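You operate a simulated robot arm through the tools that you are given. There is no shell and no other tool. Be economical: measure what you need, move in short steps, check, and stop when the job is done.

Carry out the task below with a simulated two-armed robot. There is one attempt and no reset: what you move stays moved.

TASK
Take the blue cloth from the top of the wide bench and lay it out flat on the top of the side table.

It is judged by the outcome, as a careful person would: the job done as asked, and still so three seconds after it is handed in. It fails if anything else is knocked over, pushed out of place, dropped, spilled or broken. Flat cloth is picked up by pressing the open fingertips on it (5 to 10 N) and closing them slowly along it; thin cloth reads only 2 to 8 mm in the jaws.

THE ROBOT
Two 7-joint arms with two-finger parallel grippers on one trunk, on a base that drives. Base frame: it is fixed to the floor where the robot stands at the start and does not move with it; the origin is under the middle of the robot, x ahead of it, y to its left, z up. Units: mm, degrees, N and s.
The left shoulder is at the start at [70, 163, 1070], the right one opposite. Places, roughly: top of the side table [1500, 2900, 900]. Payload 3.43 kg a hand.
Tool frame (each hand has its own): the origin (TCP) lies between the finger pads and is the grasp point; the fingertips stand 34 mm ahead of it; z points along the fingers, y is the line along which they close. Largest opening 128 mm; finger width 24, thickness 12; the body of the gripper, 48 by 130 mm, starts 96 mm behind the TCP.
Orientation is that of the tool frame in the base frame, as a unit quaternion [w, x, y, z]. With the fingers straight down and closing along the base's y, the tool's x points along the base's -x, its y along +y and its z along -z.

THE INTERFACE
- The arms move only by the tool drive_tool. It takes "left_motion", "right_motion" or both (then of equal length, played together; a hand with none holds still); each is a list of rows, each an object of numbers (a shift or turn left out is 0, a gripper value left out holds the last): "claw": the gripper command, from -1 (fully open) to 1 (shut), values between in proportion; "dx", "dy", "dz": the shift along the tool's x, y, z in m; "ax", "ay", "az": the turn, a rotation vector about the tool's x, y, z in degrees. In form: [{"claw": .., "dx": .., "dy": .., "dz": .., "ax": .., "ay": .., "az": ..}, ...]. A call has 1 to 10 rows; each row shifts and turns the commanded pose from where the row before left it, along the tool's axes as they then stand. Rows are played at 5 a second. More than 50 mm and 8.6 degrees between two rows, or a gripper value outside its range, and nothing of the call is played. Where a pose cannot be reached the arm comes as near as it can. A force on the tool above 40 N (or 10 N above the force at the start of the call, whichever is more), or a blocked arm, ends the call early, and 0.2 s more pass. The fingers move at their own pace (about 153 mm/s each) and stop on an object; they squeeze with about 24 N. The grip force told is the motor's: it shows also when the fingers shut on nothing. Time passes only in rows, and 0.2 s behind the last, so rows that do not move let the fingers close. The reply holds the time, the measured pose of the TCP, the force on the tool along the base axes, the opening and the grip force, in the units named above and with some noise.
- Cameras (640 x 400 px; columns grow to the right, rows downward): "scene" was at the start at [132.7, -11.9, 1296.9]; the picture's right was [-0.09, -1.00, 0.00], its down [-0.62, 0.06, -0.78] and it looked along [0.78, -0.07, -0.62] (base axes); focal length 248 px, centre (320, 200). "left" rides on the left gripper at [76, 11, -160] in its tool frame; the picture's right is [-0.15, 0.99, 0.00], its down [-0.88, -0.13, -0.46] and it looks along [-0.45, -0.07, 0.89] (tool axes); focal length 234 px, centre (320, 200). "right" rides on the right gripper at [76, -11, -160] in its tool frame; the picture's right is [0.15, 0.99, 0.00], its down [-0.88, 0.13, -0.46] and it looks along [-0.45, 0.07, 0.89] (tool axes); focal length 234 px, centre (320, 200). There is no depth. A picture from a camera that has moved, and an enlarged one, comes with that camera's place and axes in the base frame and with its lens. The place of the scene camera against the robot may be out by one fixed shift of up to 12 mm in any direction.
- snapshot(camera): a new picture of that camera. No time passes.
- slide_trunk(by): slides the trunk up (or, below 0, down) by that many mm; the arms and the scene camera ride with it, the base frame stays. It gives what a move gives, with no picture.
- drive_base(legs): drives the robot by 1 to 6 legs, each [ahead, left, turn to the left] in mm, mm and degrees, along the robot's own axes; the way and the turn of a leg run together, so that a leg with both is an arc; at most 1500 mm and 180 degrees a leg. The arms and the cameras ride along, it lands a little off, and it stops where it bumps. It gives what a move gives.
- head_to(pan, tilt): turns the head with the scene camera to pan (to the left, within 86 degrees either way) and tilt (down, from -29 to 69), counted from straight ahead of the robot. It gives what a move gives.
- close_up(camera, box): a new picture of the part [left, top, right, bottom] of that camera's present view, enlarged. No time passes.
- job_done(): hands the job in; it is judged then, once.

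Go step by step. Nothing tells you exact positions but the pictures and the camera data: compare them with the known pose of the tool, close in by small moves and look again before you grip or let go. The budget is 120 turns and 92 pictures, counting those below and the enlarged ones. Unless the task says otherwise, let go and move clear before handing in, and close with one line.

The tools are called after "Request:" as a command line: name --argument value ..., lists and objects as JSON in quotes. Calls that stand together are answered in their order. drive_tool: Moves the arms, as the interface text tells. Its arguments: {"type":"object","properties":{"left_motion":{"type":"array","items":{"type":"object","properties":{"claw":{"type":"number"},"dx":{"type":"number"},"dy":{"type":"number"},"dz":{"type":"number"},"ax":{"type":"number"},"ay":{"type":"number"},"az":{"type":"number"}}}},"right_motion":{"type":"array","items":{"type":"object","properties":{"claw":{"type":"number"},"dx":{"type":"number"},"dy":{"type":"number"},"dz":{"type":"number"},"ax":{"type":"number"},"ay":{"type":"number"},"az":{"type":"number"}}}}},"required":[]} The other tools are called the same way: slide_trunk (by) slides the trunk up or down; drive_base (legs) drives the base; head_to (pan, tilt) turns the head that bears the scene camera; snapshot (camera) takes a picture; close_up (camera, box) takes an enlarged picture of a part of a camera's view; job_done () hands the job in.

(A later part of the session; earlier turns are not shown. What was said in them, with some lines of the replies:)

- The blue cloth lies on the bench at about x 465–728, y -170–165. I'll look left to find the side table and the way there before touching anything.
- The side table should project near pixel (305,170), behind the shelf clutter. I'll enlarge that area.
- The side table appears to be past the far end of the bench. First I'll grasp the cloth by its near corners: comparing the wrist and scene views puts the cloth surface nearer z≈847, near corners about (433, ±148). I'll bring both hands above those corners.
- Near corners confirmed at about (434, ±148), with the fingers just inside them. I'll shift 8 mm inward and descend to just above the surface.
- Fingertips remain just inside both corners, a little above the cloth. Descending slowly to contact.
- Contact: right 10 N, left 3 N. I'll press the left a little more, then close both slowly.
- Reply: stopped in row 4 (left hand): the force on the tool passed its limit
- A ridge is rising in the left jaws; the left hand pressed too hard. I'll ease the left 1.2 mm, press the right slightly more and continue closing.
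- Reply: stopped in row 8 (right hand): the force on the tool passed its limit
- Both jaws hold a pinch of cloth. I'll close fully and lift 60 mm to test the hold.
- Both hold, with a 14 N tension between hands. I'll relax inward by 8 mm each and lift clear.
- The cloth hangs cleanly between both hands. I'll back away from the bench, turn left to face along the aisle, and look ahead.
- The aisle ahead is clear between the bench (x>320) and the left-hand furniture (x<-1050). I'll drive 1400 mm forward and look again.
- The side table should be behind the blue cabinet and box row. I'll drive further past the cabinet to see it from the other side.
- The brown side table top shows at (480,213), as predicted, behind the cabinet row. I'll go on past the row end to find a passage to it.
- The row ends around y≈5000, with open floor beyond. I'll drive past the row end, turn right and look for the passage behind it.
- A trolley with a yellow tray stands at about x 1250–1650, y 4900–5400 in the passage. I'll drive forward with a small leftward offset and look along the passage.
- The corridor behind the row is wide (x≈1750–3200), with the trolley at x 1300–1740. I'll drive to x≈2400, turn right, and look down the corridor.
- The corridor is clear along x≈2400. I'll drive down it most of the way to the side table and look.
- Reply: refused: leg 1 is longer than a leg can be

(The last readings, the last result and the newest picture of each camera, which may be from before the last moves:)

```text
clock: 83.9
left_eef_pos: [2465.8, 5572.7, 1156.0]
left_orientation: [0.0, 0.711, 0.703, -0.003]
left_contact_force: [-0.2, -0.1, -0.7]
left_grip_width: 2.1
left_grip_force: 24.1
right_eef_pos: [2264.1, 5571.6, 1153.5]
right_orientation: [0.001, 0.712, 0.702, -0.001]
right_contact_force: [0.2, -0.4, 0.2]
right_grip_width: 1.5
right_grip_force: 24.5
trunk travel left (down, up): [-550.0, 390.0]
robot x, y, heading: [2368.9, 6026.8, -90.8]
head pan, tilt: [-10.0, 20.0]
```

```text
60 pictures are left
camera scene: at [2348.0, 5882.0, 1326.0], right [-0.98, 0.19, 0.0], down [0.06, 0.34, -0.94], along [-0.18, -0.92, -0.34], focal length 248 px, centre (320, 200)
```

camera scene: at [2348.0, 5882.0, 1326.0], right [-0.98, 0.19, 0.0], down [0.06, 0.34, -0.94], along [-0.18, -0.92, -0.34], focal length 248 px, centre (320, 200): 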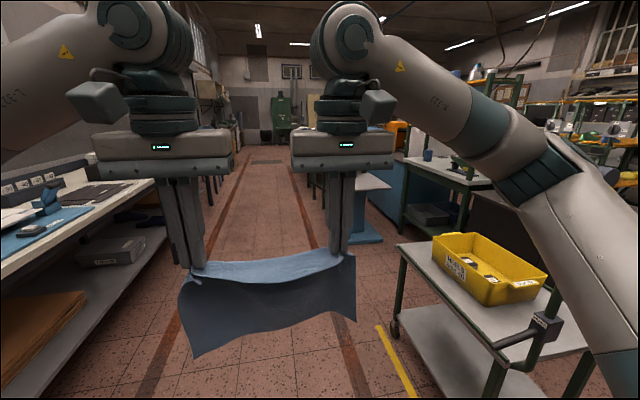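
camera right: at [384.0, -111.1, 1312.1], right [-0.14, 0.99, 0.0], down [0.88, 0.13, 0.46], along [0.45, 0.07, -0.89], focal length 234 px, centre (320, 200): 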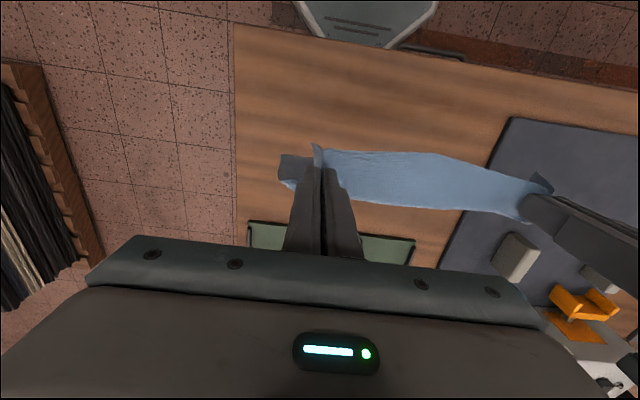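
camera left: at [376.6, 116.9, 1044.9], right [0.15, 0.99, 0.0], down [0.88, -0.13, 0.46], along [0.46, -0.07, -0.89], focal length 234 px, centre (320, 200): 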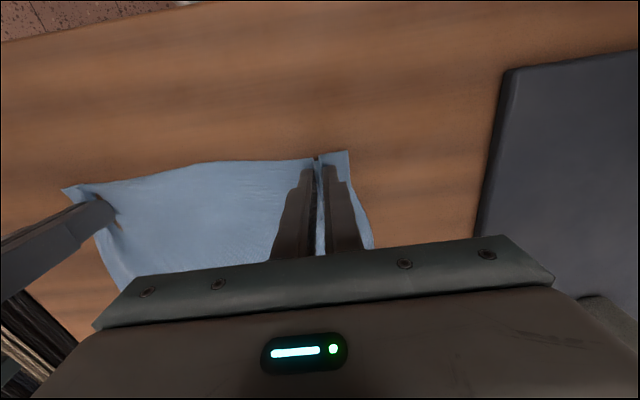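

The leg was just over the length limit, so nothing moved. I'll retry with shorter legs down the clear corridor.

Request:
drive_base --legs '[[1300, 60, 0.8], [1300, 20, 0]]'

Request:
head_to --pan -65 --tilt 25

Request:
snapshot --camera "scene"

Request:
head_to --pan -25 --tilt 20

Request:
snapshot --camera "scene"

```text
clock: 96.4
left_eef_pos: [2616.5, 3006.3, 1154.7]
left_orientation: [0.0, 0.696, 0.718, -0.003]
left_contact_force: [0.0, 0.9, -0.2]
left_grip_width: 2.3
left_grip_force: 23.5
right_eef_pos: [2414.9, 2995.0, 1153.3]
right_orientation: [0.001, 0.696, 0.718, 0.0]
right_contact_force: [-0.3, 0.2, 0.1]
right_grip_width: 1.6
right_grip_force: 23.8
trunk travel left (down, up): [-550.0, 390.0]
robot x, y, heading: [2499.7, 3456.4, -88.2]
head pan, tilt: [-10.0, 20.0]
```

```text
clock: 97.7
left_eef_pos: [2615.7, 3005.6, 1155.2]
left_orientation: [0.0, 0.696, 0.718, -0.002]
left_contact_force: [0.4, -0.5, -0.5]
left_grip_width: 2.1
left_grip_force: 24.2
right_eef_pos: [2416.2, 2996.4, 1152.8]
right_orientation: [0.001, 0.697, 0.717, 0.0]
right_contact_force: [-0.2, -0.4, 0.2]
right_grip_width: 1.8
right_grip_force: 23.9
trunk travel left (down, up): [-550.0, 390.0]
robot x, y, heading: [2499.9, 3458.3, -88.0]
head pan, tilt: [-65.0, 25.0]
```

```text
59 pictures are left
camera scene: at [2417.0, 3360.6, 1318.0], right [-0.45, 0.89, 0.0], down [0.38, 0.19, -0.91], along [-0.81, -0.41, -0.42], focal length 248 px, centre (320, 200)
```

scene: 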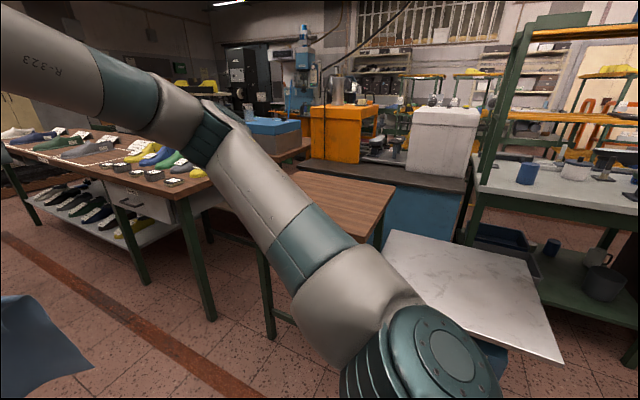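

```text
clock: 98.7
left_eef_pos: [2616.9, 3006.5, 1155.4]
left_orientation: [0.0, 0.695, 0.719, -0.003]
left_contact_force: [0.5, 1.2, -0.3]
left_grip_width: 2.1
left_grip_force: 23.7
right_eef_pos: [2415.3, 2994.7, 1153.0]
right_orientation: [0.001, 0.697, 0.717, 0.0]
right_contact_force: [-0.1, -0.1, 0.0]
right_grip_width: 1.6
right_grip_force: 23.7
trunk travel left (down, up): [-550.0, 390.0]
robot x, y, heading: [2501.6, 3457.9, -88.1]
head pan, tilt: [-25.0, 20.0]
```

```text
58 pictures are left
camera scene: at [2462.4, 3316.6, 1326.0], right [-0.92, 0.39, 0.0], down [0.14, 0.31, -0.94], along [-0.37, -0.86, -0.34], focal length 248 px, centre (320, 200)
```

scene: 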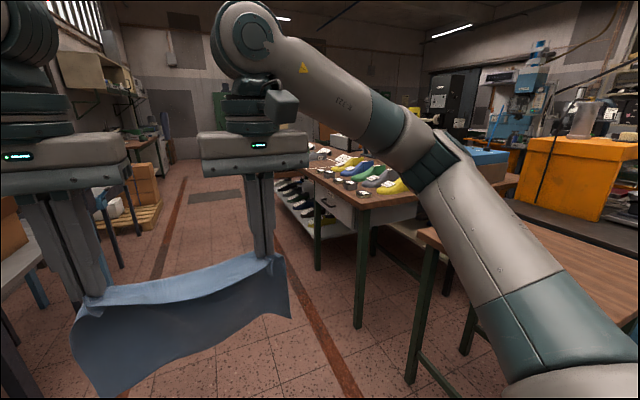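

The bare brown side table spans about x 1246–1722, y 2629–3175, top z≈862. I'll drive level with its middle, turn to face it (-x), and raise the trunk for clearance.

Request:
drive_base --legs '[[555, 0, 0], [0, 0, -92]]'

Request:
slide_trunk --by 80

Request:
head_to --pan 0 --tilt 35

Request:
snapshot --camera "scene"

```text
clock: 105.9
left_eef_pos: [2059.7, 2829.3, 1155.2]
left_orientation: [-0.001, 1.0, -0.023, -0.001]
left_contact_force: [0.5, 0.1, -0.4]
left_grip_width: 2.2
left_grip_force: 23.7
right_eef_pos: [2064.2, 3030.5, 1152.6]
right_orientation: [0.002, 1.0, -0.024, -0.001]
right_contact_force: [-0.1, 0.2, -0.2]
right_grip_width: 1.7
right_grip_force: 24.0
trunk travel left (down, up): [-550.0, 390.0]
robot x, y, heading: [2518.0, 2909.1, 177.4]
head pan, tilt: [-25.0, 20.0]
```

```text
clock: 107.0
left_eef_pos: [2058.1, 2830.7, 1235.4]
left_orientation: [-0.002, 1.0, -0.022, -0.001]
left_contact_force: [-0.1, -0.6, -0.1]
left_grip_width: 2.1
left_grip_force: 24.2
right_eef_pos: [2063.1, 3029.7, 1233.1]
right_orientation: [0.001, 1.0, -0.023, -0.001]
right_contact_force: [0.3, -0.4, 0.0]
right_grip_width: 1.8
right_grip_force: 24.0
trunk travel left (down, up): [-630.0, 310.0]
robot x, y, heading: [2519.7, 2911.3, 177.5]
head pan, tilt: [-25.0, 20.0]
```

```text
clock: 107.9
left_eef_pos: [2060.4, 2830.1, 1235.5]
left_orientation: [-0.002, 1.0, -0.022, -0.001]
left_contact_force: [0.4, 0.7, 0.5]
left_grip_width: 2.0
left_grip_force: 24.0
right_eef_pos: [2064.7, 3030.5, 1233.2]
right_orientation: [0.001, 1.0, -0.024, -0.001]
right_contact_force: [-0.1, -0.7, -0.3]
right_grip_width: 1.7
right_grip_force: 23.6
trunk travel left (down, up): [-630.0, 310.0]
robot x, y, heading: [2517.3, 2911.0, 177.3]
head pan, tilt: [0.0, 35.0]
```

```text
57 pictures are left
camera scene: at [2375.5, 2912.2, 1382.2], right [0.05, 1.0, 0.0], down [0.57, -0.03, -0.82], along [-0.82, 0.04, -0.57], focal length 248 px, centre (320, 200)
```

scene: 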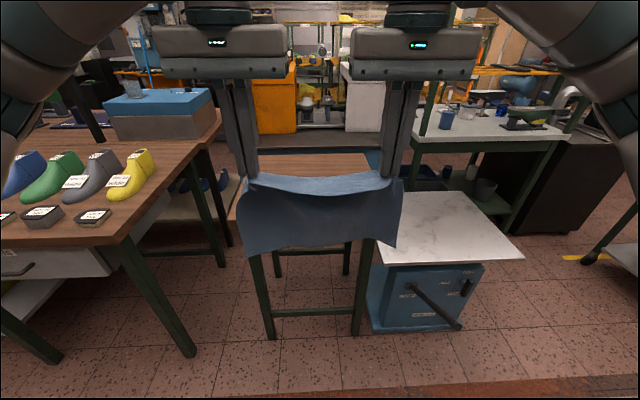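

The table top is clear; its near edge is at x≈1722. I'll straighten the heading and drive forward 385 mm so the axis is at x≈2130.

Request:
drive_base --legs '[[0, 0, 2.7], [385, 0, 0]]'

Request:
head_to --pan 0 --tilt 50

Request:
snapshot --camera "scene"

```text
clock: 110.7
left_eef_pos: [1685.5, 2805.2, 1235.5]
left_orientation: [-0.002, 1.0, 0.003, -0.003]
left_contact_force: [0.4, -0.5, -0.1]
left_grip_width: 2.1
left_grip_force: 23.8
right_eef_pos: [1681.1, 3005.4, 1232.3]
right_orientation: [0.001, 1.0, 0.003, -0.002]
right_contact_force: [0.4, 0.7, -0.9]
right_grip_width: 1.8
right_grip_force: 23.3
trunk travel left (down, up): [-630.0, 310.0]
robot x, y, heading: [2137.0, 2904.4, -179.7]
head pan, tilt: [0.0, 35.0]
```

```text
clock: 111.5
left_eef_pos: [1684.6, 2805.3, 1235.3]
left_orientation: [-0.001, 1.0, 0.002, -0.002]
left_contact_force: [0.2, -0.2, 0.0]
left_grip_width: 2.0
left_grip_force: 24.2
right_eef_pos: [1679.2, 3005.3, 1233.4]
right_orientation: [0.0, 1.0, 0.003, -0.002]
right_contact_force: [-0.5, 0.4, -0.5]
right_grip_width: 1.7
right_grip_force: 24.6
trunk travel left (down, up): [-630.0, 310.0]
robot x, y, heading: [2137.6, 2910.3, -179.8]
head pan, tilt: [0.0, 50.0]
```

```text
56 pictures are left
camera scene: at [2007.6, 2903.6, 1360.5], right [-0.01, 1.0, 0.0], down [0.77, 0.0, -0.64], along [-0.64, 0.0, -0.77], focal length 248 px, centre (320, 200)
```

scene: 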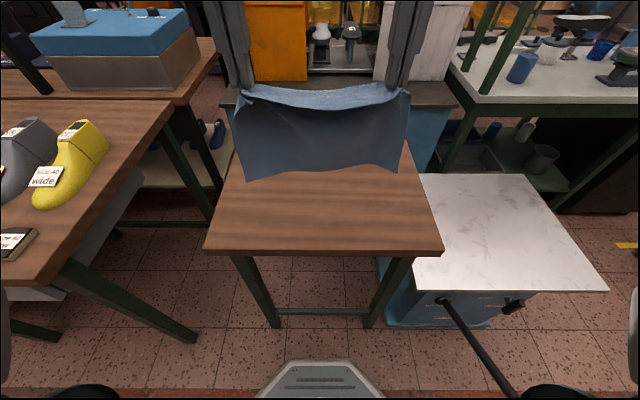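

Table centre is at about (1490, 2908), matching the hands. I'll extend the hands forward over the far half and lower until the hem is near the top.

Request:
drive_tool --left_motion '[{"dx": -0.04}, {"dx": -0.04}, {"dx": -0.04}, {"dx": -0.04}, {"dx": -0.04}, {"dx": -0.04, "dz": 0.02}, {"dx": -0.03, "dz": 0.02}, {"dx": -0.02, "dz": 0.02}, {"dz": 0.02}, {}]' --right_motion '[{"dx": -0.04}, {"dx": -0.04}, {"dx": -0.04}, {"dx": -0.04}, {"dx": -0.04}, {"dx": -0.04, "dz": 0.02}, {"dx": -0.03, "dz": 0.02}, {"dx": -0.02, "dz": 0.02}, {"dz": 0.02}, {}]'

Request:
snapshot --camera "scene"

Request:
snapshot --camera "left"

```text
clock: 113.7
left_eef_pos: [1395.1, 2800.9, 1157.8]
left_orientation: [0.0, 1.0, 0.003, -0.002]
left_contact_force: [-0.1, -0.5, 1.2]
left_grip_width: 2.0
left_grip_force: 24.2
right_eef_pos: [1389.6, 3003.1, 1151.0]
right_orientation: [0.001, 1.0, 0.002, -0.002]
right_contact_force: [-0.3, 0.2, -1.0]
right_grip_width: 1.6
right_grip_force: 23.6
trunk travel left (down, up): [-630.0, 310.0]
robot x, y, heading: [2138.7, 2909.6, -179.8]
head pan, tilt: [0.0, 50.0]
```

```text
55 pictures are left
camera scene: at [2008.7, 2903.3, 1360.6], right [-0.01, 1.0, 0.0], down [0.77, 0.0, -0.64], along [-0.64, 0.0, -0.77], focal length 248 px, centre (320, 200)
```

scene: 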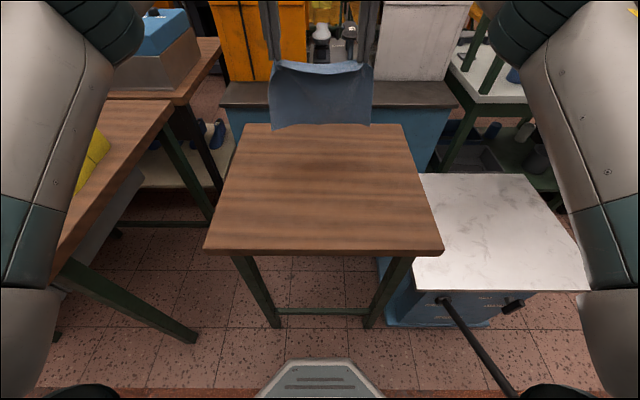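

```text
54 pictures are left
camera left: at [1471.1, 2788.9, 1318.0], right [-0.14, -0.99, 0.0], down [-0.88, 0.12, 0.46], along [-0.46, 0.07, -0.89], focal length 234 px, centre (320, 200)
```

left: 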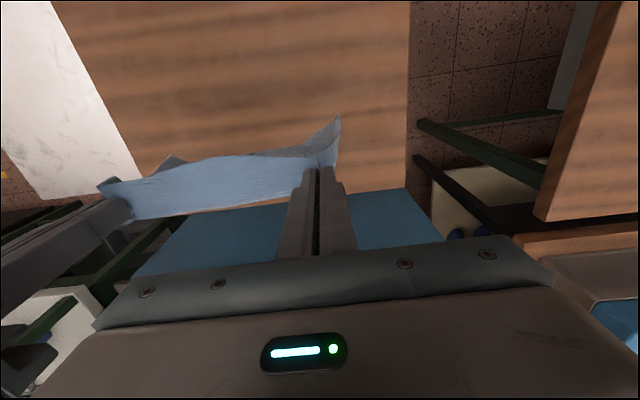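

The hem hangs at z≈945 near x≈1390 over the far part of the table. I'll spread the hands 4 mm each and lower until the hem just touches.

Request:
drive_tool --left_motion '[{"dy": 0.004, "dz": 0.02}, {"dz": 0.025}, {"dz": 0.02}, {"dz": 0.012}, {}]' --right_motion '[{"dy": -0.004, "dz": 0.018}, {"dz": 0.022}, {"dz": 0.02}, {"dz": 0.012}, {}]'

Request:
snapshot --camera "scene"

```text
clock: 114.9
left_eef_pos: [1393.8, 2797.4, 1079.6]
left_orientation: [-0.001, 1.0, 0.003, -0.002]
left_contact_force: [-0.4, 5.1, 0.7]
left_grip_width: 1.9
left_grip_force: 24.4
right_eef_pos: [1389.8, 3005.8, 1080.6]
right_orientation: [0.002, 1.0, 0.002, -0.002]
right_contact_force: [1.1, -5.1, -0.1]
right_grip_width: 1.8
right_grip_force: 24.7
trunk travel left (down, up): [-630.0, 310.0]
robot x, y, heading: [2137.7, 2910.6, -179.6]
head pan, tilt: [0.0, 50.0]
```

```text
53 pictures are left
camera scene: at [2008.1, 2903.5, 1360.5], right [-0.01, 1.0, 0.0], down [0.77, 0.0, -0.64], along [-0.64, 0.0, -0.77], focal length 248 px, centre (320, 200)
```

scene: 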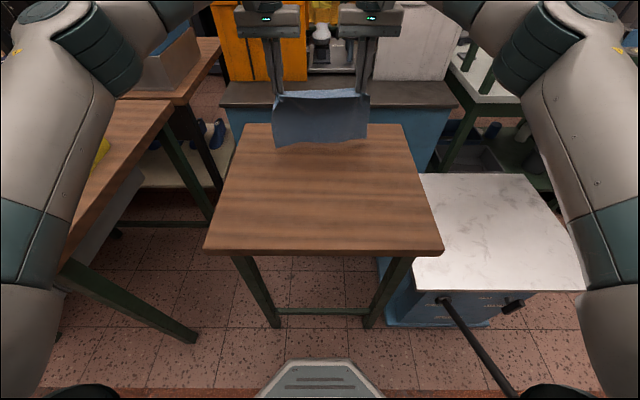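

The hem is about 20 mm above the table and the top edge is lightly taut. I'll touch down and start laying by moving diagonally back toward the robot and down.

Request:
drive_tool --left_motion '[{"dz": 0.012}, {"dx": 0.006, "dz": 0.01}, {"dx": 0.014, "dz": 0.012}, {"dx": 0.014, "dz": 0.012}, {"dx": 0.014, "dz": 0.012}, {"dx": 0.014, "dz": 0.012}, {"dx": 0.014, "dz": 0.012}, {}]' --right_motion '[{"dz": 0.012}, {"dx": 0.006, "dz": 0.01}, {"dx": 0.014, "dz": 0.012}, {"dx": 0.014, "dz": 0.012}, {"dx": 0.014, "dz": 0.012}, {"dx": 0.014, "dz": 0.012}, {"dx": 0.014, "dz": 0.012}, {}]'

Request:
snapshot --camera "scene"

Request:
snapshot --camera "left"

```text
clock: 116.7
left_eef_pos: [1471.1, 2799.7, 997.7]
left_orientation: [-0.002, 1.0, 0.003, -0.001]
left_contact_force: [-0.8, 3.1, 0.3]
left_grip_width: 1.9
left_grip_force: 23.8
right_eef_pos: [1465.6, 3006.7, 1000.0]
right_orientation: [0.001, 1.0, 0.003, -0.001]
right_contact_force: [-0.6, -4.3, -0.4]
right_grip_width: 1.9
right_grip_force: 23.7
trunk travel left (down, up): [-630.0, 310.0]
robot x, y, heading: [2140.0, 2901.9, -179.6]
head pan, tilt: [0.0, 50.0]
```

```text
52 pictures are left
camera scene: at [2007.6, 2903.5, 1360.4], right [-0.01, 1.0, 0.0], down [0.77, 0.0, -0.64], along [-0.64, 0.0, -0.77], focal length 248 px, centre (320, 200)
```

scene: 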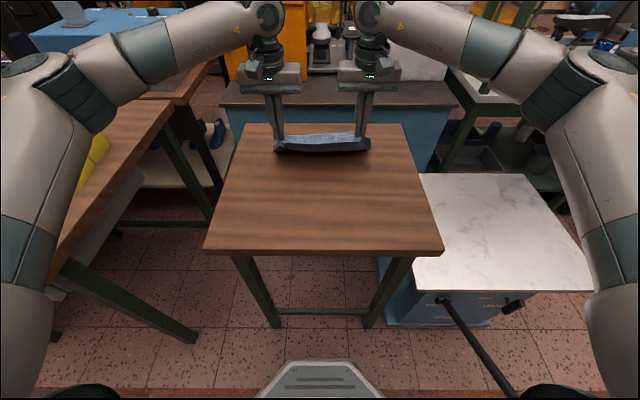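

```text
51 pictures are left
camera left: at [1547.5, 2787.4, 1156.7], right [-0.14, -0.99, 0.0], down [-0.88, 0.12, 0.46], along [-0.46, 0.07, -0.89], focal length 234 px, centre (320, 200)
```

left: 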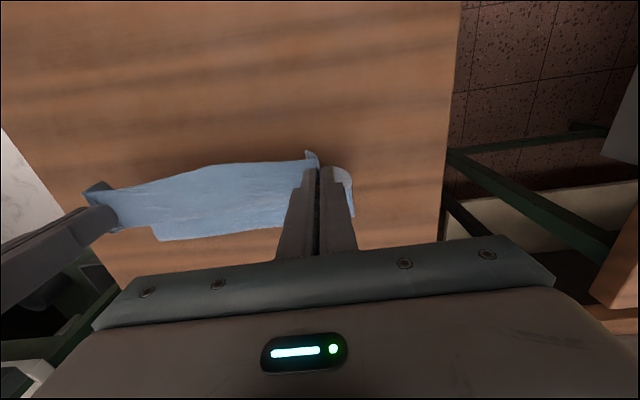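

The hem is trailing away from the robot as intended. Continuing diagonally down to just above the table.

Request:
drive_tool --left_motion '[{"dx": 0.016, "dz": 0.0115}, {"dx": 0.015, "dz": 0.0115}, {"dx": 0.015, "dz": 0.0115}, {"dx": 0.015, "dz": 0.0115}, {"dx": 0.015, "dz": 0.0115}, {"dx": 0.015, "dz": 0.0115}, {"dx": 0.014, "dz": 0.0115}, {}]' --right_motion '[{"dx": 0.016, "dz": 0.0115}, {"dx": 0.015, "dz": 0.0115}, {"dx": 0.015, "dz": 0.0115}, {"dx": 0.015, "dz": 0.0115}, {"dx": 0.015, "dz": 0.0115}, {"dx": 0.015, "dz": 0.0115}, {"dx": 0.014, "dz": 0.0115}, {}]'

Request:
snapshot --camera "scene"

Request:
snapshot --camera "left"

```text
clock: 118.5
left_eef_pos: [1574.4, 2800.1, 918.7]
left_orientation: [-0.002, 1.0, 0.003, -0.002]
left_contact_force: [0.0, 3.3, 1.4]
left_grip_width: 2.0
left_grip_force: 23.8
right_eef_pos: [1567.5, 3009.0, 917.5]
right_orientation: [0.001, 1.0, 0.003, -0.002]
right_contact_force: [0.9, -3.6, 0.0]
right_grip_width: 1.8
right_grip_force: 23.6
trunk travel left (down, up): [-630.0, 310.0]
robot x, y, heading: [2138.9, 2906.3, -179.6]
head pan, tilt: [0.0, 50.0]
```

```text
50 pictures are left
camera scene: at [2007.6, 2903.5, 1360.4], right [-0.01, 1.0, 0.0], down [0.77, 0.0, -0.64], along [-0.64, 0.0, -0.77], focal length 248 px, centre (320, 200)
```

scene: 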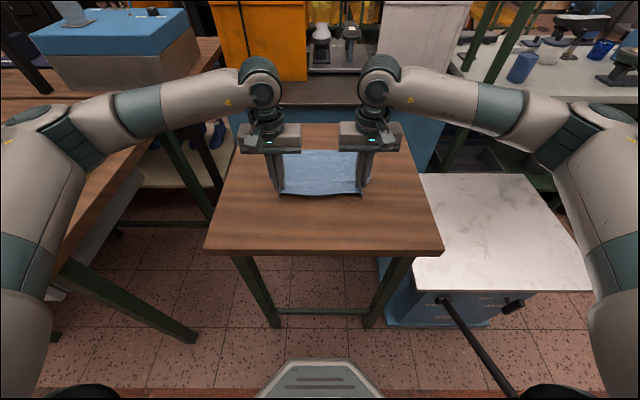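

```text
49 pictures are left
camera left: at [1650.6, 2789.2, 1077.0], right [-0.14, -0.99, 0.0], down [-0.88, 0.12, 0.46], along [-0.46, 0.07, -0.89], focal length 234 px, centre (320, 200)
```

left: 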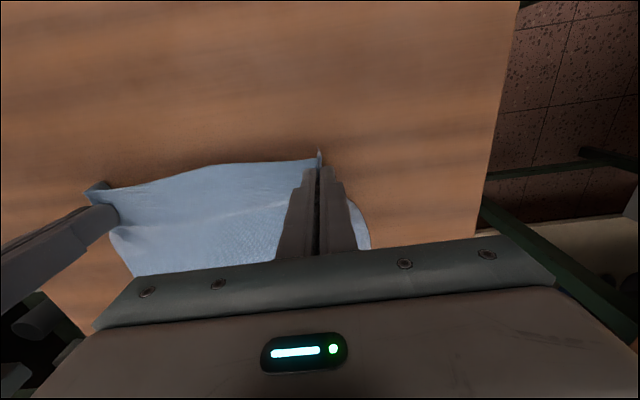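

Nearly down. I'll pull 30 mm more toward the robot to draw out slack while lowering the last 12 mm.

Request:
drive_tool --left_motion '[{"dx": 0.01, "dz": 0.005}, {"dx": 0.01, "dz": 0.005}, {"dx": 0.01, "dz": 0.003}, {}]' --right_motion '[{"dx": 0.01, "dz": 0.005}, {"dx": 0.01, "dz": 0.004}, {"dx": 0.01, "dz": 0.003}, {}]'

Request:
close_up --camera "scene" --box '[200, 110, 450, 266]'

Request:
snapshot --camera "left"

Request:
snapshot --camera "right"

```text
clock: 119.5
left_eef_pos: [1605.8, 2800.4, 903.3]
left_orientation: [-0.002, 1.0, 0.004, -0.002]
left_contact_force: [0.5, 2.3, -0.4]
left_grip_width: 2.2
left_grip_force: 24.4
right_eef_pos: [1600.2, 3008.5, 906.8]
right_orientation: [0.0, 1.0, 0.003, -0.002]
right_contact_force: [-0.3, -2.2, -0.3]
right_grip_width: 1.5
right_grip_force: 23.7
trunk travel left (down, up): [-630.0, 310.0]
robot x, y, heading: [2137.7, 2910.4, -179.7]
head pan, tilt: [0.0, 50.0]
```

```text
2.56 times, centred on (325, 188) of scene
camera zoom: at [2007.5, 2903.5, 1360.4], right [-0.01, 1.0, 0.0], down [0.77, 0.0, -0.64], along [-0.64, 0.0, -0.77], focal length 635 px, centre (307, 231)
```

zoom: 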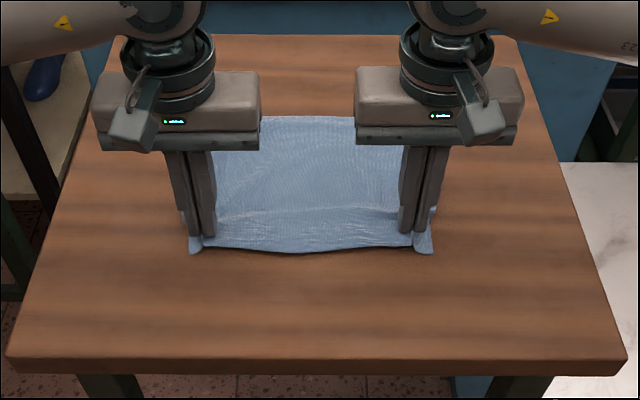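

```text
47 pictures are left
camera left: at [1680.9, 2790.1, 1063.3], right [-0.14, -0.99, 0.0], down [-0.88, 0.12, 0.46], along [-0.46, 0.07, -0.89], focal length 234 px, centre (320, 200)
```

left: 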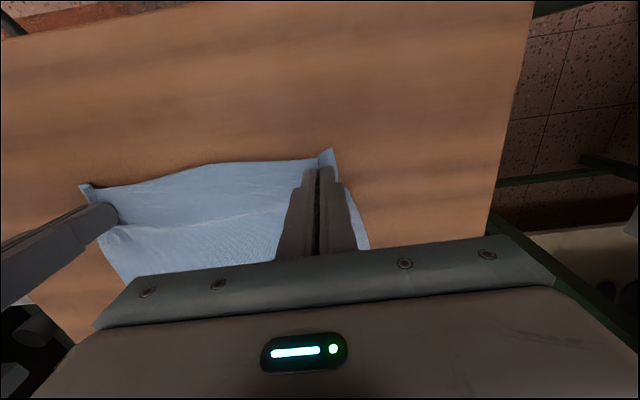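

```text
46 pictures are left
camera right: at [1676.4, 3021.0, 1065.2], right [0.15, -0.99, 0.0], down [-0.88, -0.13, 0.46], along [-0.45, -0.07, -0.89], focal length 234 px, centre (320, 200)
```

right: 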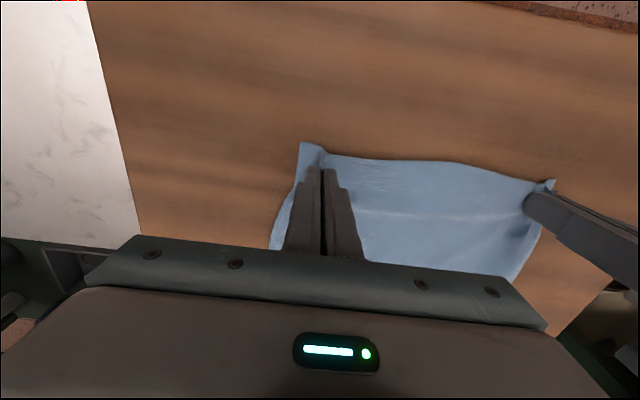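

The cloth is nearly flat, spanning x≈1414–1618. I'll pull 12 mm more, lower to light contact, then open slowly to let the pinches spread out.

Request:
drive_tool --left_motion '[{"dx": 0.006, "dz": 0.001}, {"dx": 0.006, "dz": 0.001}, {"dz": 0.001}, {}]' --right_motion '[{"dx": 0.006, "dz": 0.002}, {"dx": 0.006, "dz": 0.002}, {"dz": 0.001}, {}]'

Request:
close_up --camera "scene" --box '[200, 110, 450, 266]'

```text
clock: 120.5
left_eef_pos: [1615.9, 2801.8, 900.1]
left_orientation: [-0.001, 1.0, 0.003, -0.003]
left_contact_force: [-1.5, 2.3, 1.7]
left_grip_width: 2.1
left_grip_force: 23.6
right_eef_pos: [1612.2, 3010.2, 900.9]
right_orientation: [0.001, 1.0, 0.003, -0.001]
right_contact_force: [-0.8, -2.9, 0.3]
right_grip_width: 1.6
right_grip_force: 24.2
trunk travel left (down, up): [-630.0, 310.0]
robot x, y, heading: [2137.5, 2909.2, -179.8]
head pan, tilt: [0.0, 50.0]
```

```text
2.56 times, centred on (325, 188) of scene
camera zoom: at [2007.9, 2903.6, 1360.5], right [-0.01, 1.0, 0.0], down [0.77, 0.0, -0.64], along [-0.64, 0.0, -0.77], focal length 635 px, centre (307, 231)
```

zoom: 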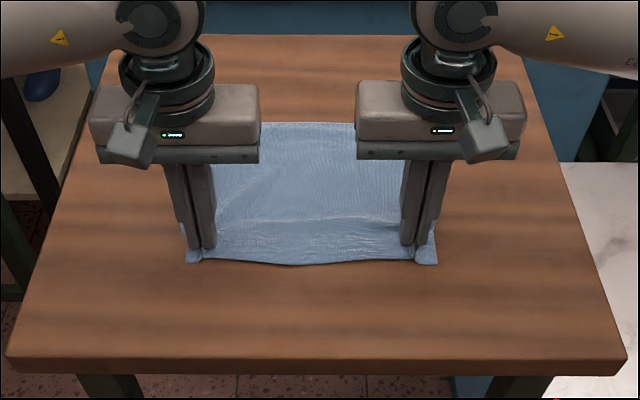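

Near contact. Now I'll press very lightly and open slowly so the finger pads spread the pinched cloth.

Request:
drive_tool --left_motion '[{"dz": 0.001}, {"claw": 0.93}, {"claw": 0.86}, {"claw": 0.79}, {"claw": 0.72}, {"claw": 0.65}, {"claw": 0.58}, {"claw": 0.5}, {"claw": 0.4}, {}]' --right_motion '[{"dz": 0.0015}, {"claw": 0.93}, {"claw": 0.86}, {"claw": 0.79}, {"claw": 0.72}, {"claw": 0.65}, {"claw": 0.58}, {"claw": 0.5}, {"claw": 0.4}, {}]'

Request:
snapshot --camera "left"

Request:
snapshot --camera "right"

```text
clock: 122.7
left_eef_pos: [1617.3, 2802.1, 899.2]
left_orientation: [-0.003, 1.0, 0.003, -0.002]
left_contact_force: [0.3, 1.4, 0.6]
left_grip_width: 38.6
left_grip_force: 0.0
right_eef_pos: [1611.4, 3009.0, 898.6]
right_orientation: [0.001, 1.0, 0.002, -0.002]
right_contact_force: [0.6, -0.3, 0.4]
right_grip_width: 38.4
right_grip_force: 0.0
trunk travel left (down, up): [-630.0, 310.0]
robot x, y, heading: [2142.9, 2908.6, -179.8]
head pan, tilt: [0.0, 50.0]
```

```text
44 pictures are left
camera left: at [1692.9, 2790.2, 1058.7], right [-0.14, -0.99, 0.0], down [-0.88, 0.12, 0.46], along [-0.46, 0.07, -0.89], focal length 234 px, centre (320, 200)
```

left: 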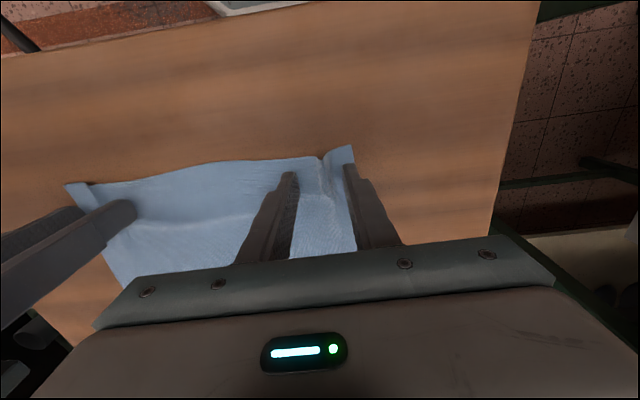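

```text
43 pictures are left
camera right: at [1689.1, 3021.2, 1059.8], right [0.15, -0.99, 0.0], down [-0.88, -0.13, 0.46], along [-0.45, -0.07, -0.89], focal length 234 px, centre (320, 200)
```

right: 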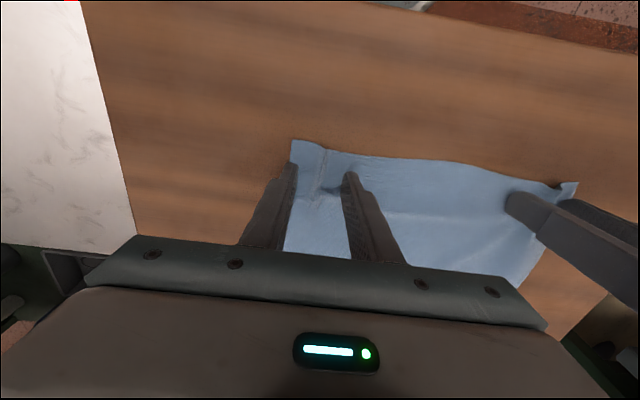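

Both pinches have opened and the cloth is released with a small crease. I'll lift straight up and inspect.

Request:
drive_tool --left_motion '[{"dz": -0.008}, {"dz": -0.02}, {"dz": -0.03}, {"dz": -0.04}, {"dz": -0.04}, {"dx": 0.03}, {"dx": 0.03}, {}]' --right_motion '[{"dz": -0.008}, {"dz": -0.02}, {"dz": -0.03}, {"dz": -0.04}, {"dz": -0.04}, {"dx": 0.03}, {"dx": 0.03}, {}]'

Request:
close_up --camera "scene" --box '[200, 110, 450, 266]'

Request:
snapshot --camera "left"

Request:
snapshot --camera "right"

```text
clock: 124.5
left_eef_pos: [1678.1, 2801.4, 1037.6]
left_orientation: [-0.001, 1.0, 0.003, -0.002]
left_contact_force: [-0.4, 0.0, 0.3]
left_grip_width: 38.6
left_grip_force: 0.1
right_eef_pos: [1673.4, 3010.2, 1038.1]
right_orientation: [0.001, 1.0, 0.003, -0.001]
right_contact_force: [0.0, 0.1, -0.9]
right_grip_width: 38.3
right_grip_force: 0.0
trunk travel left (down, up): [-630.0, 310.0]
robot x, y, heading: [2137.4, 2907.6, -179.9]
head pan, tilt: [0.0, 50.0]
```

```text
2.56 times, centred on (325, 188) of scene
camera zoom: at [2006.9, 2903.6, 1360.4], right [-0.01, 1.0, 0.0], down [0.77, 0.0, -0.64], along [-0.64, 0.0, -0.77], focal length 635 px, centre (307, 231)
```

zoom: 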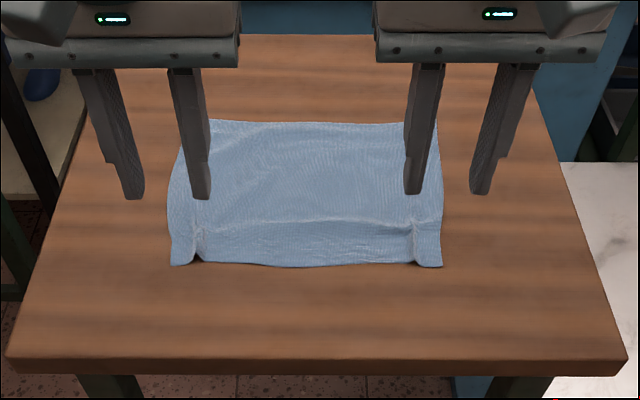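

```text
41 pictures are left
camera left: at [1755.1, 2789.2, 1197.4], right [-0.14, -0.99, 0.0], down [-0.88, 0.12, 0.46], along [-0.45, 0.07, -0.89], focal length 234 px, centre (320, 200)
```

left: 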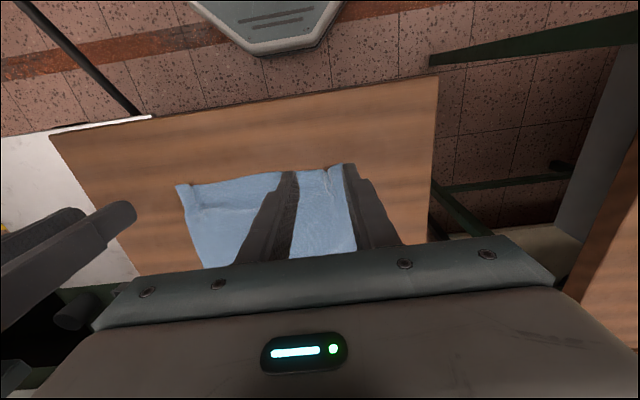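

```text
40 pictures are left
camera right: at [1749.4, 3022.3, 1197.1], right [0.15, -0.99, 0.0], down [-0.88, -0.13, 0.46], along [-0.45, -0.07, -0.89], focal length 234 px, centre (320, 200)
```

right: 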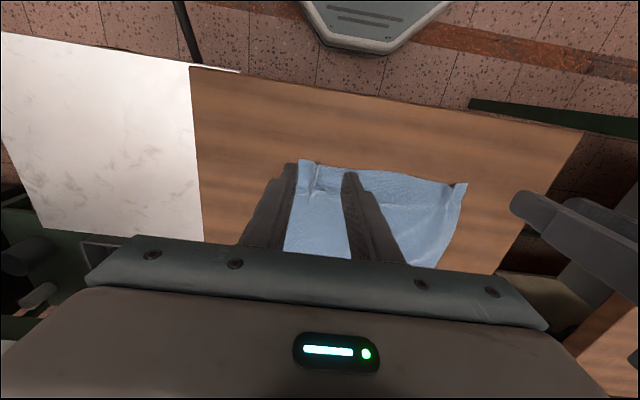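

The cloth is down and nearly flat, with small ridges at the two pinch points (x≈1608, y≈2797 and 3008) and a faint crease between. I'll smooth them with closed fingertips stroking outward symmetrically; first hover inside the ridges.

Request:
drive_tool --left_motion '[{"claw": 1.0, "dx": -0.035, "dy": -0.01}, {"dx": -0.035, "dy": -0.011}, {"dz": 0.04}, {"dz": 0.04}, {"dz": 0.04}, {"dz": 0.008}, {}]' --right_motion '[{"claw": 1.0, "dx": -0.033, "dy": 0.01}, {"dx": -0.033, "dy": 0.012}, {"dz": 0.04}, {"dz": 0.04}, {"dz": 0.04}, {"dz": 0.008}, {}]'

Request:
snapshot --camera "left"

```text
clock: 126.1
left_eef_pos: [1605.3, 2822.9, 908.8]
left_orientation: [-0.002, 1.0, 0.003, -0.002]
left_contact_force: [-1.2, -0.3, -0.2]
left_grip_width: 0.0
left_grip_force: 24.3
right_eef_pos: [1605.4, 2984.6, 909.8]
right_orientation: [0.0, 1.0, 0.003, -0.002]
right_contact_force: [0.4, 0.7, 0.3]
right_grip_width: 0.0
right_grip_force: 24.2
trunk travel left (down, up): [-630.0, 310.0]
robot x, y, heading: [2139.6, 2907.5, -179.5]
head pan, tilt: [0.0, 50.0]
```

```text
39 pictures are left
camera left: at [1681.2, 2811.4, 1067.8], right [-0.14, -0.99, 0.0], down [-0.88, 0.12, 0.46], along [-0.45, 0.07, -0.89], focal length 234 px, centre (320, 200)
```

left: 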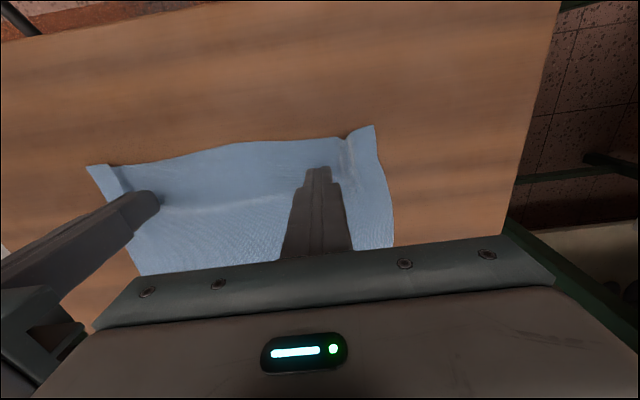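

Fingertips are just inside the ridges. I'll press lightly and stroke both hands outward together.

Request:
drive_tool --left_motion '[{"dz": 0.006}, {"dz": 0.0045}, {"dy": 0.007}, {"dy": 0.007}, {"dy": 0.007}, {"dy": 0.007}, {"dy": 0.007}, {"dy": 0.007}, {"dy": 0.006}, {}]' --right_motion '[{"dz": 0.006}, {"dz": 0.0045}, {"dy": -0.007}, {"dy": -0.007}, {"dy": -0.007}, {"dy": -0.007}, {"dy": -0.007}, {"dy": -0.007}, {"dy": -0.006}, {}]'

Request:
close_up --camera "scene" --box '[200, 110, 450, 266]'

Request:
snapshot --camera "left"

```text
clock: 128.3
left_eef_pos: [1607.1, 2774.5, 897.8]
left_orientation: [-0.002, 1.0, 0.003, -0.001]
left_contact_force: [-0.5, 0.1, 0.4]
left_grip_width: 0.2
left_grip_force: 24.0
right_eef_pos: [1606.5, 3035.4, 899.9]
right_orientation: [0.002, 1.0, 0.003, -0.002]
right_contact_force: [-0.4, -0.1, -0.1]
right_grip_width: 0.0
right_grip_force: 24.1
trunk travel left (down, up): [-630.0, 310.0]
robot x, y, heading: [2137.5, 2905.6, -179.7]
head pan, tilt: [0.0, 50.0]
```

```text
2.56 times, centred on (325, 188) of scene
camera zoom: at [2007.6, 2903.5, 1360.4], right [-0.01, 1.0, 0.0], down [0.77, 0.0, -0.64], along [-0.64, 0.0, -0.77], focal length 635 px, centre (307, 231)
```

zoom: 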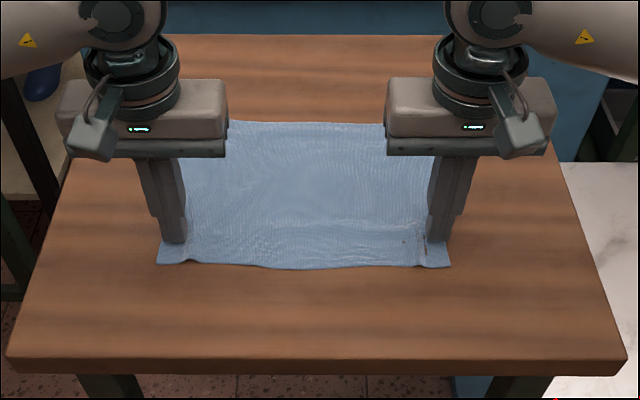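

```text
37 pictures are left
camera left: at [1683.6, 2762.1, 1057.7], right [-0.14, -0.99, 0.0], down [-0.88, 0.12, 0.46], along [-0.45, 0.07, -0.89], focal length 234 px, centre (320, 200)
```

left: 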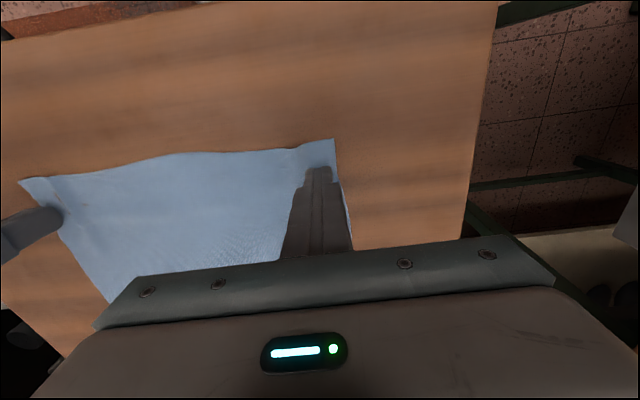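

The strokes spread the near edge nicely. I'll lift off and inspect.

Request:
drive_tool --left_motion '[{"dz": -0.01}, {"dz": -0.03}, {"dz": -0.04}, {"dz": -0.04}, {"dx": 0.03, "dy": 0.03}, {"dx": 0.03, "dy": 0.03}, {}]' --right_motion '[{"dz": -0.01}, {"dz": -0.03}, {"dz": -0.04}, {"dz": -0.04}, {"dx": 0.03, "dy": -0.03}, {"dx": 0.03, "dy": -0.03}, {}]'

Request:
close_up --camera "scene" --box '[230, 130, 420, 249]'

Request:
snapshot --camera "left"

Request:
snapshot --camera "right"

```text
clock: 129.9
left_eef_pos: [1662.9, 2715.8, 1019.4]
left_orientation: [-0.002, 1.0, 0.003, -0.002]
left_contact_force: [-0.8, 0.2, -0.6]
left_grip_width: 0.1
left_grip_force: 24.1
right_eef_pos: [1661.8, 3092.9, 1018.8]
right_orientation: [0.001, 1.0, 0.002, 0.0]
right_contact_force: [-0.5, -0.3, -0.8]
right_grip_width: 0.1
right_grip_force: 24.0
trunk travel left (down, up): [-630.0, 310.0]
robot x, y, heading: [2137.7, 2910.3, -179.8]
head pan, tilt: [0.0, 50.0]
```

```text
3.36 times, centred on (325, 190) of scene
camera zoom: at [2006.3, 2903.6, 1360.3], right [-0.01, 1.0, 0.0], down [0.77, 0.0, -0.64], along [-0.64, 0.0, -0.77], focal length 834 px, centre (303, 235)
```

zoom: 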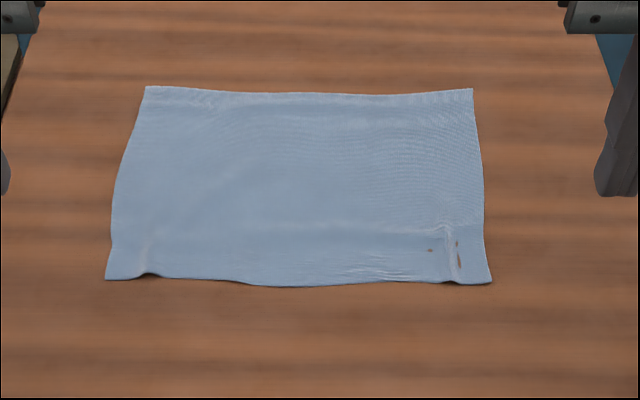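

```text
35 pictures are left
camera left: at [1738.5, 2703.7, 1178.4], right [-0.14, -0.99, 0.0], down [-0.88, 0.12, 0.46], along [-0.45, 0.07, -0.89], focal length 234 px, centre (320, 200)
```

left: 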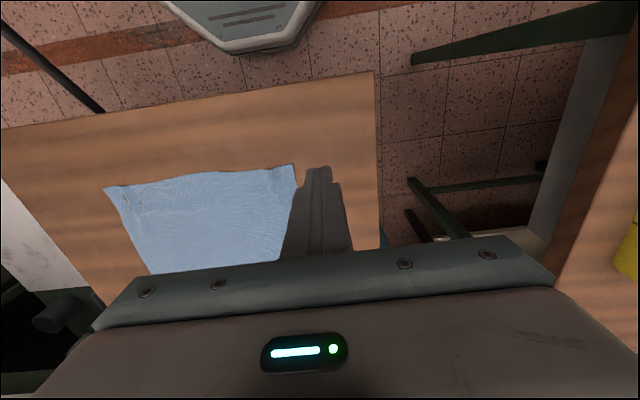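

```text
34 pictures are left
camera right: at [1739.0, 3105.5, 1179.5], right [0.15, -0.99, 0.0], down [-0.88, -0.13, 0.46], along [-0.45, -0.07, -0.89], focal length 234 px, centre (320, 200)
```

right: 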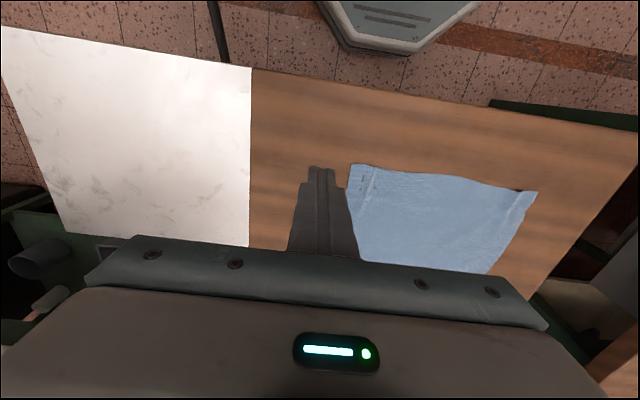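

The cloth lies flat, fully on the table (x≈1424–1638, about 290 mm wide), with only faint creases. I'll raise the hands and back the base off to be clear.

Request:
drive_tool --left_motion '[{"dz": -0.04}, {"dz": -0.04}, {"dz": -0.04}, {}]' --right_motion '[{"dz": -0.04}, {"dz": -0.04}, {"dz": -0.04}, {}]'

Request:
drive_base --legs '[[-250, 0, 0]]'

Request:
snapshot --camera "scene"

```text
clock: 130.9
left_eef_pos: [1665.6, 2714.4, 1138.9]
left_orientation: [-0.001, 1.0, 0.002, -0.002]
left_contact_force: [1.2, 0.3, -0.2]
left_grip_width: 0.1
left_grip_force: 24.3
right_eef_pos: [1663.8, 3095.8, 1138.7]
right_orientation: [0.0, 1.0, 0.003, -0.001]
right_contact_force: [-0.7, -0.1, -0.8]
right_grip_width: 0.0
right_grip_force: 23.5
trunk travel left (down, up): [-630.0, 310.0]
robot x, y, heading: [2135.4, 2907.7, -179.7]
head pan, tilt: [0.0, 50.0]
```

```text
clock: 132.8
left_eef_pos: [1922.4, 2718.7, 1139.0]
left_orientation: [-0.001, 1.0, 0.0, -0.001]
left_contact_force: [-0.2, 0.2, -0.1]
left_grip_width: 0.0
left_grip_force: 24.0
right_eef_pos: [1922.2, 3099.6, 1138.4]
right_orientation: [0.001, 1.0, -0.001, -0.001]
right_contact_force: [0.6, -0.2, 0.5]
right_grip_width: 0.2
right_grip_force: 23.6
trunk travel left (down, up): [-630.0, 310.0]
robot x, y, heading: [2391.2, 2909.4, 179.8]
head pan, tilt: [0.0, 50.0]
```

```text
33 pictures are left
camera scene: at [2264.5, 2905.1, 1360.4], right [0.0, 1.0, 0.0], down [0.77, 0.0, -0.64], along [-0.64, 0.0, -0.77], focal length 248 px, centre (320, 200)
```

scene: 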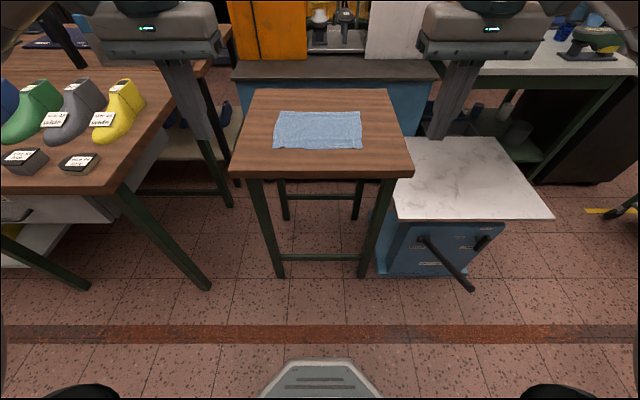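

The cloth lies flat in the middle of the side table, the robot is clear, and nothing around it has been disturbed. Handing in.

Request:
job_done

```text
The job is handed in.
```

The blue cloth is laid out flat on top of the side table with only faint creases, and as far as the pictures show, nothing else was disturbed.
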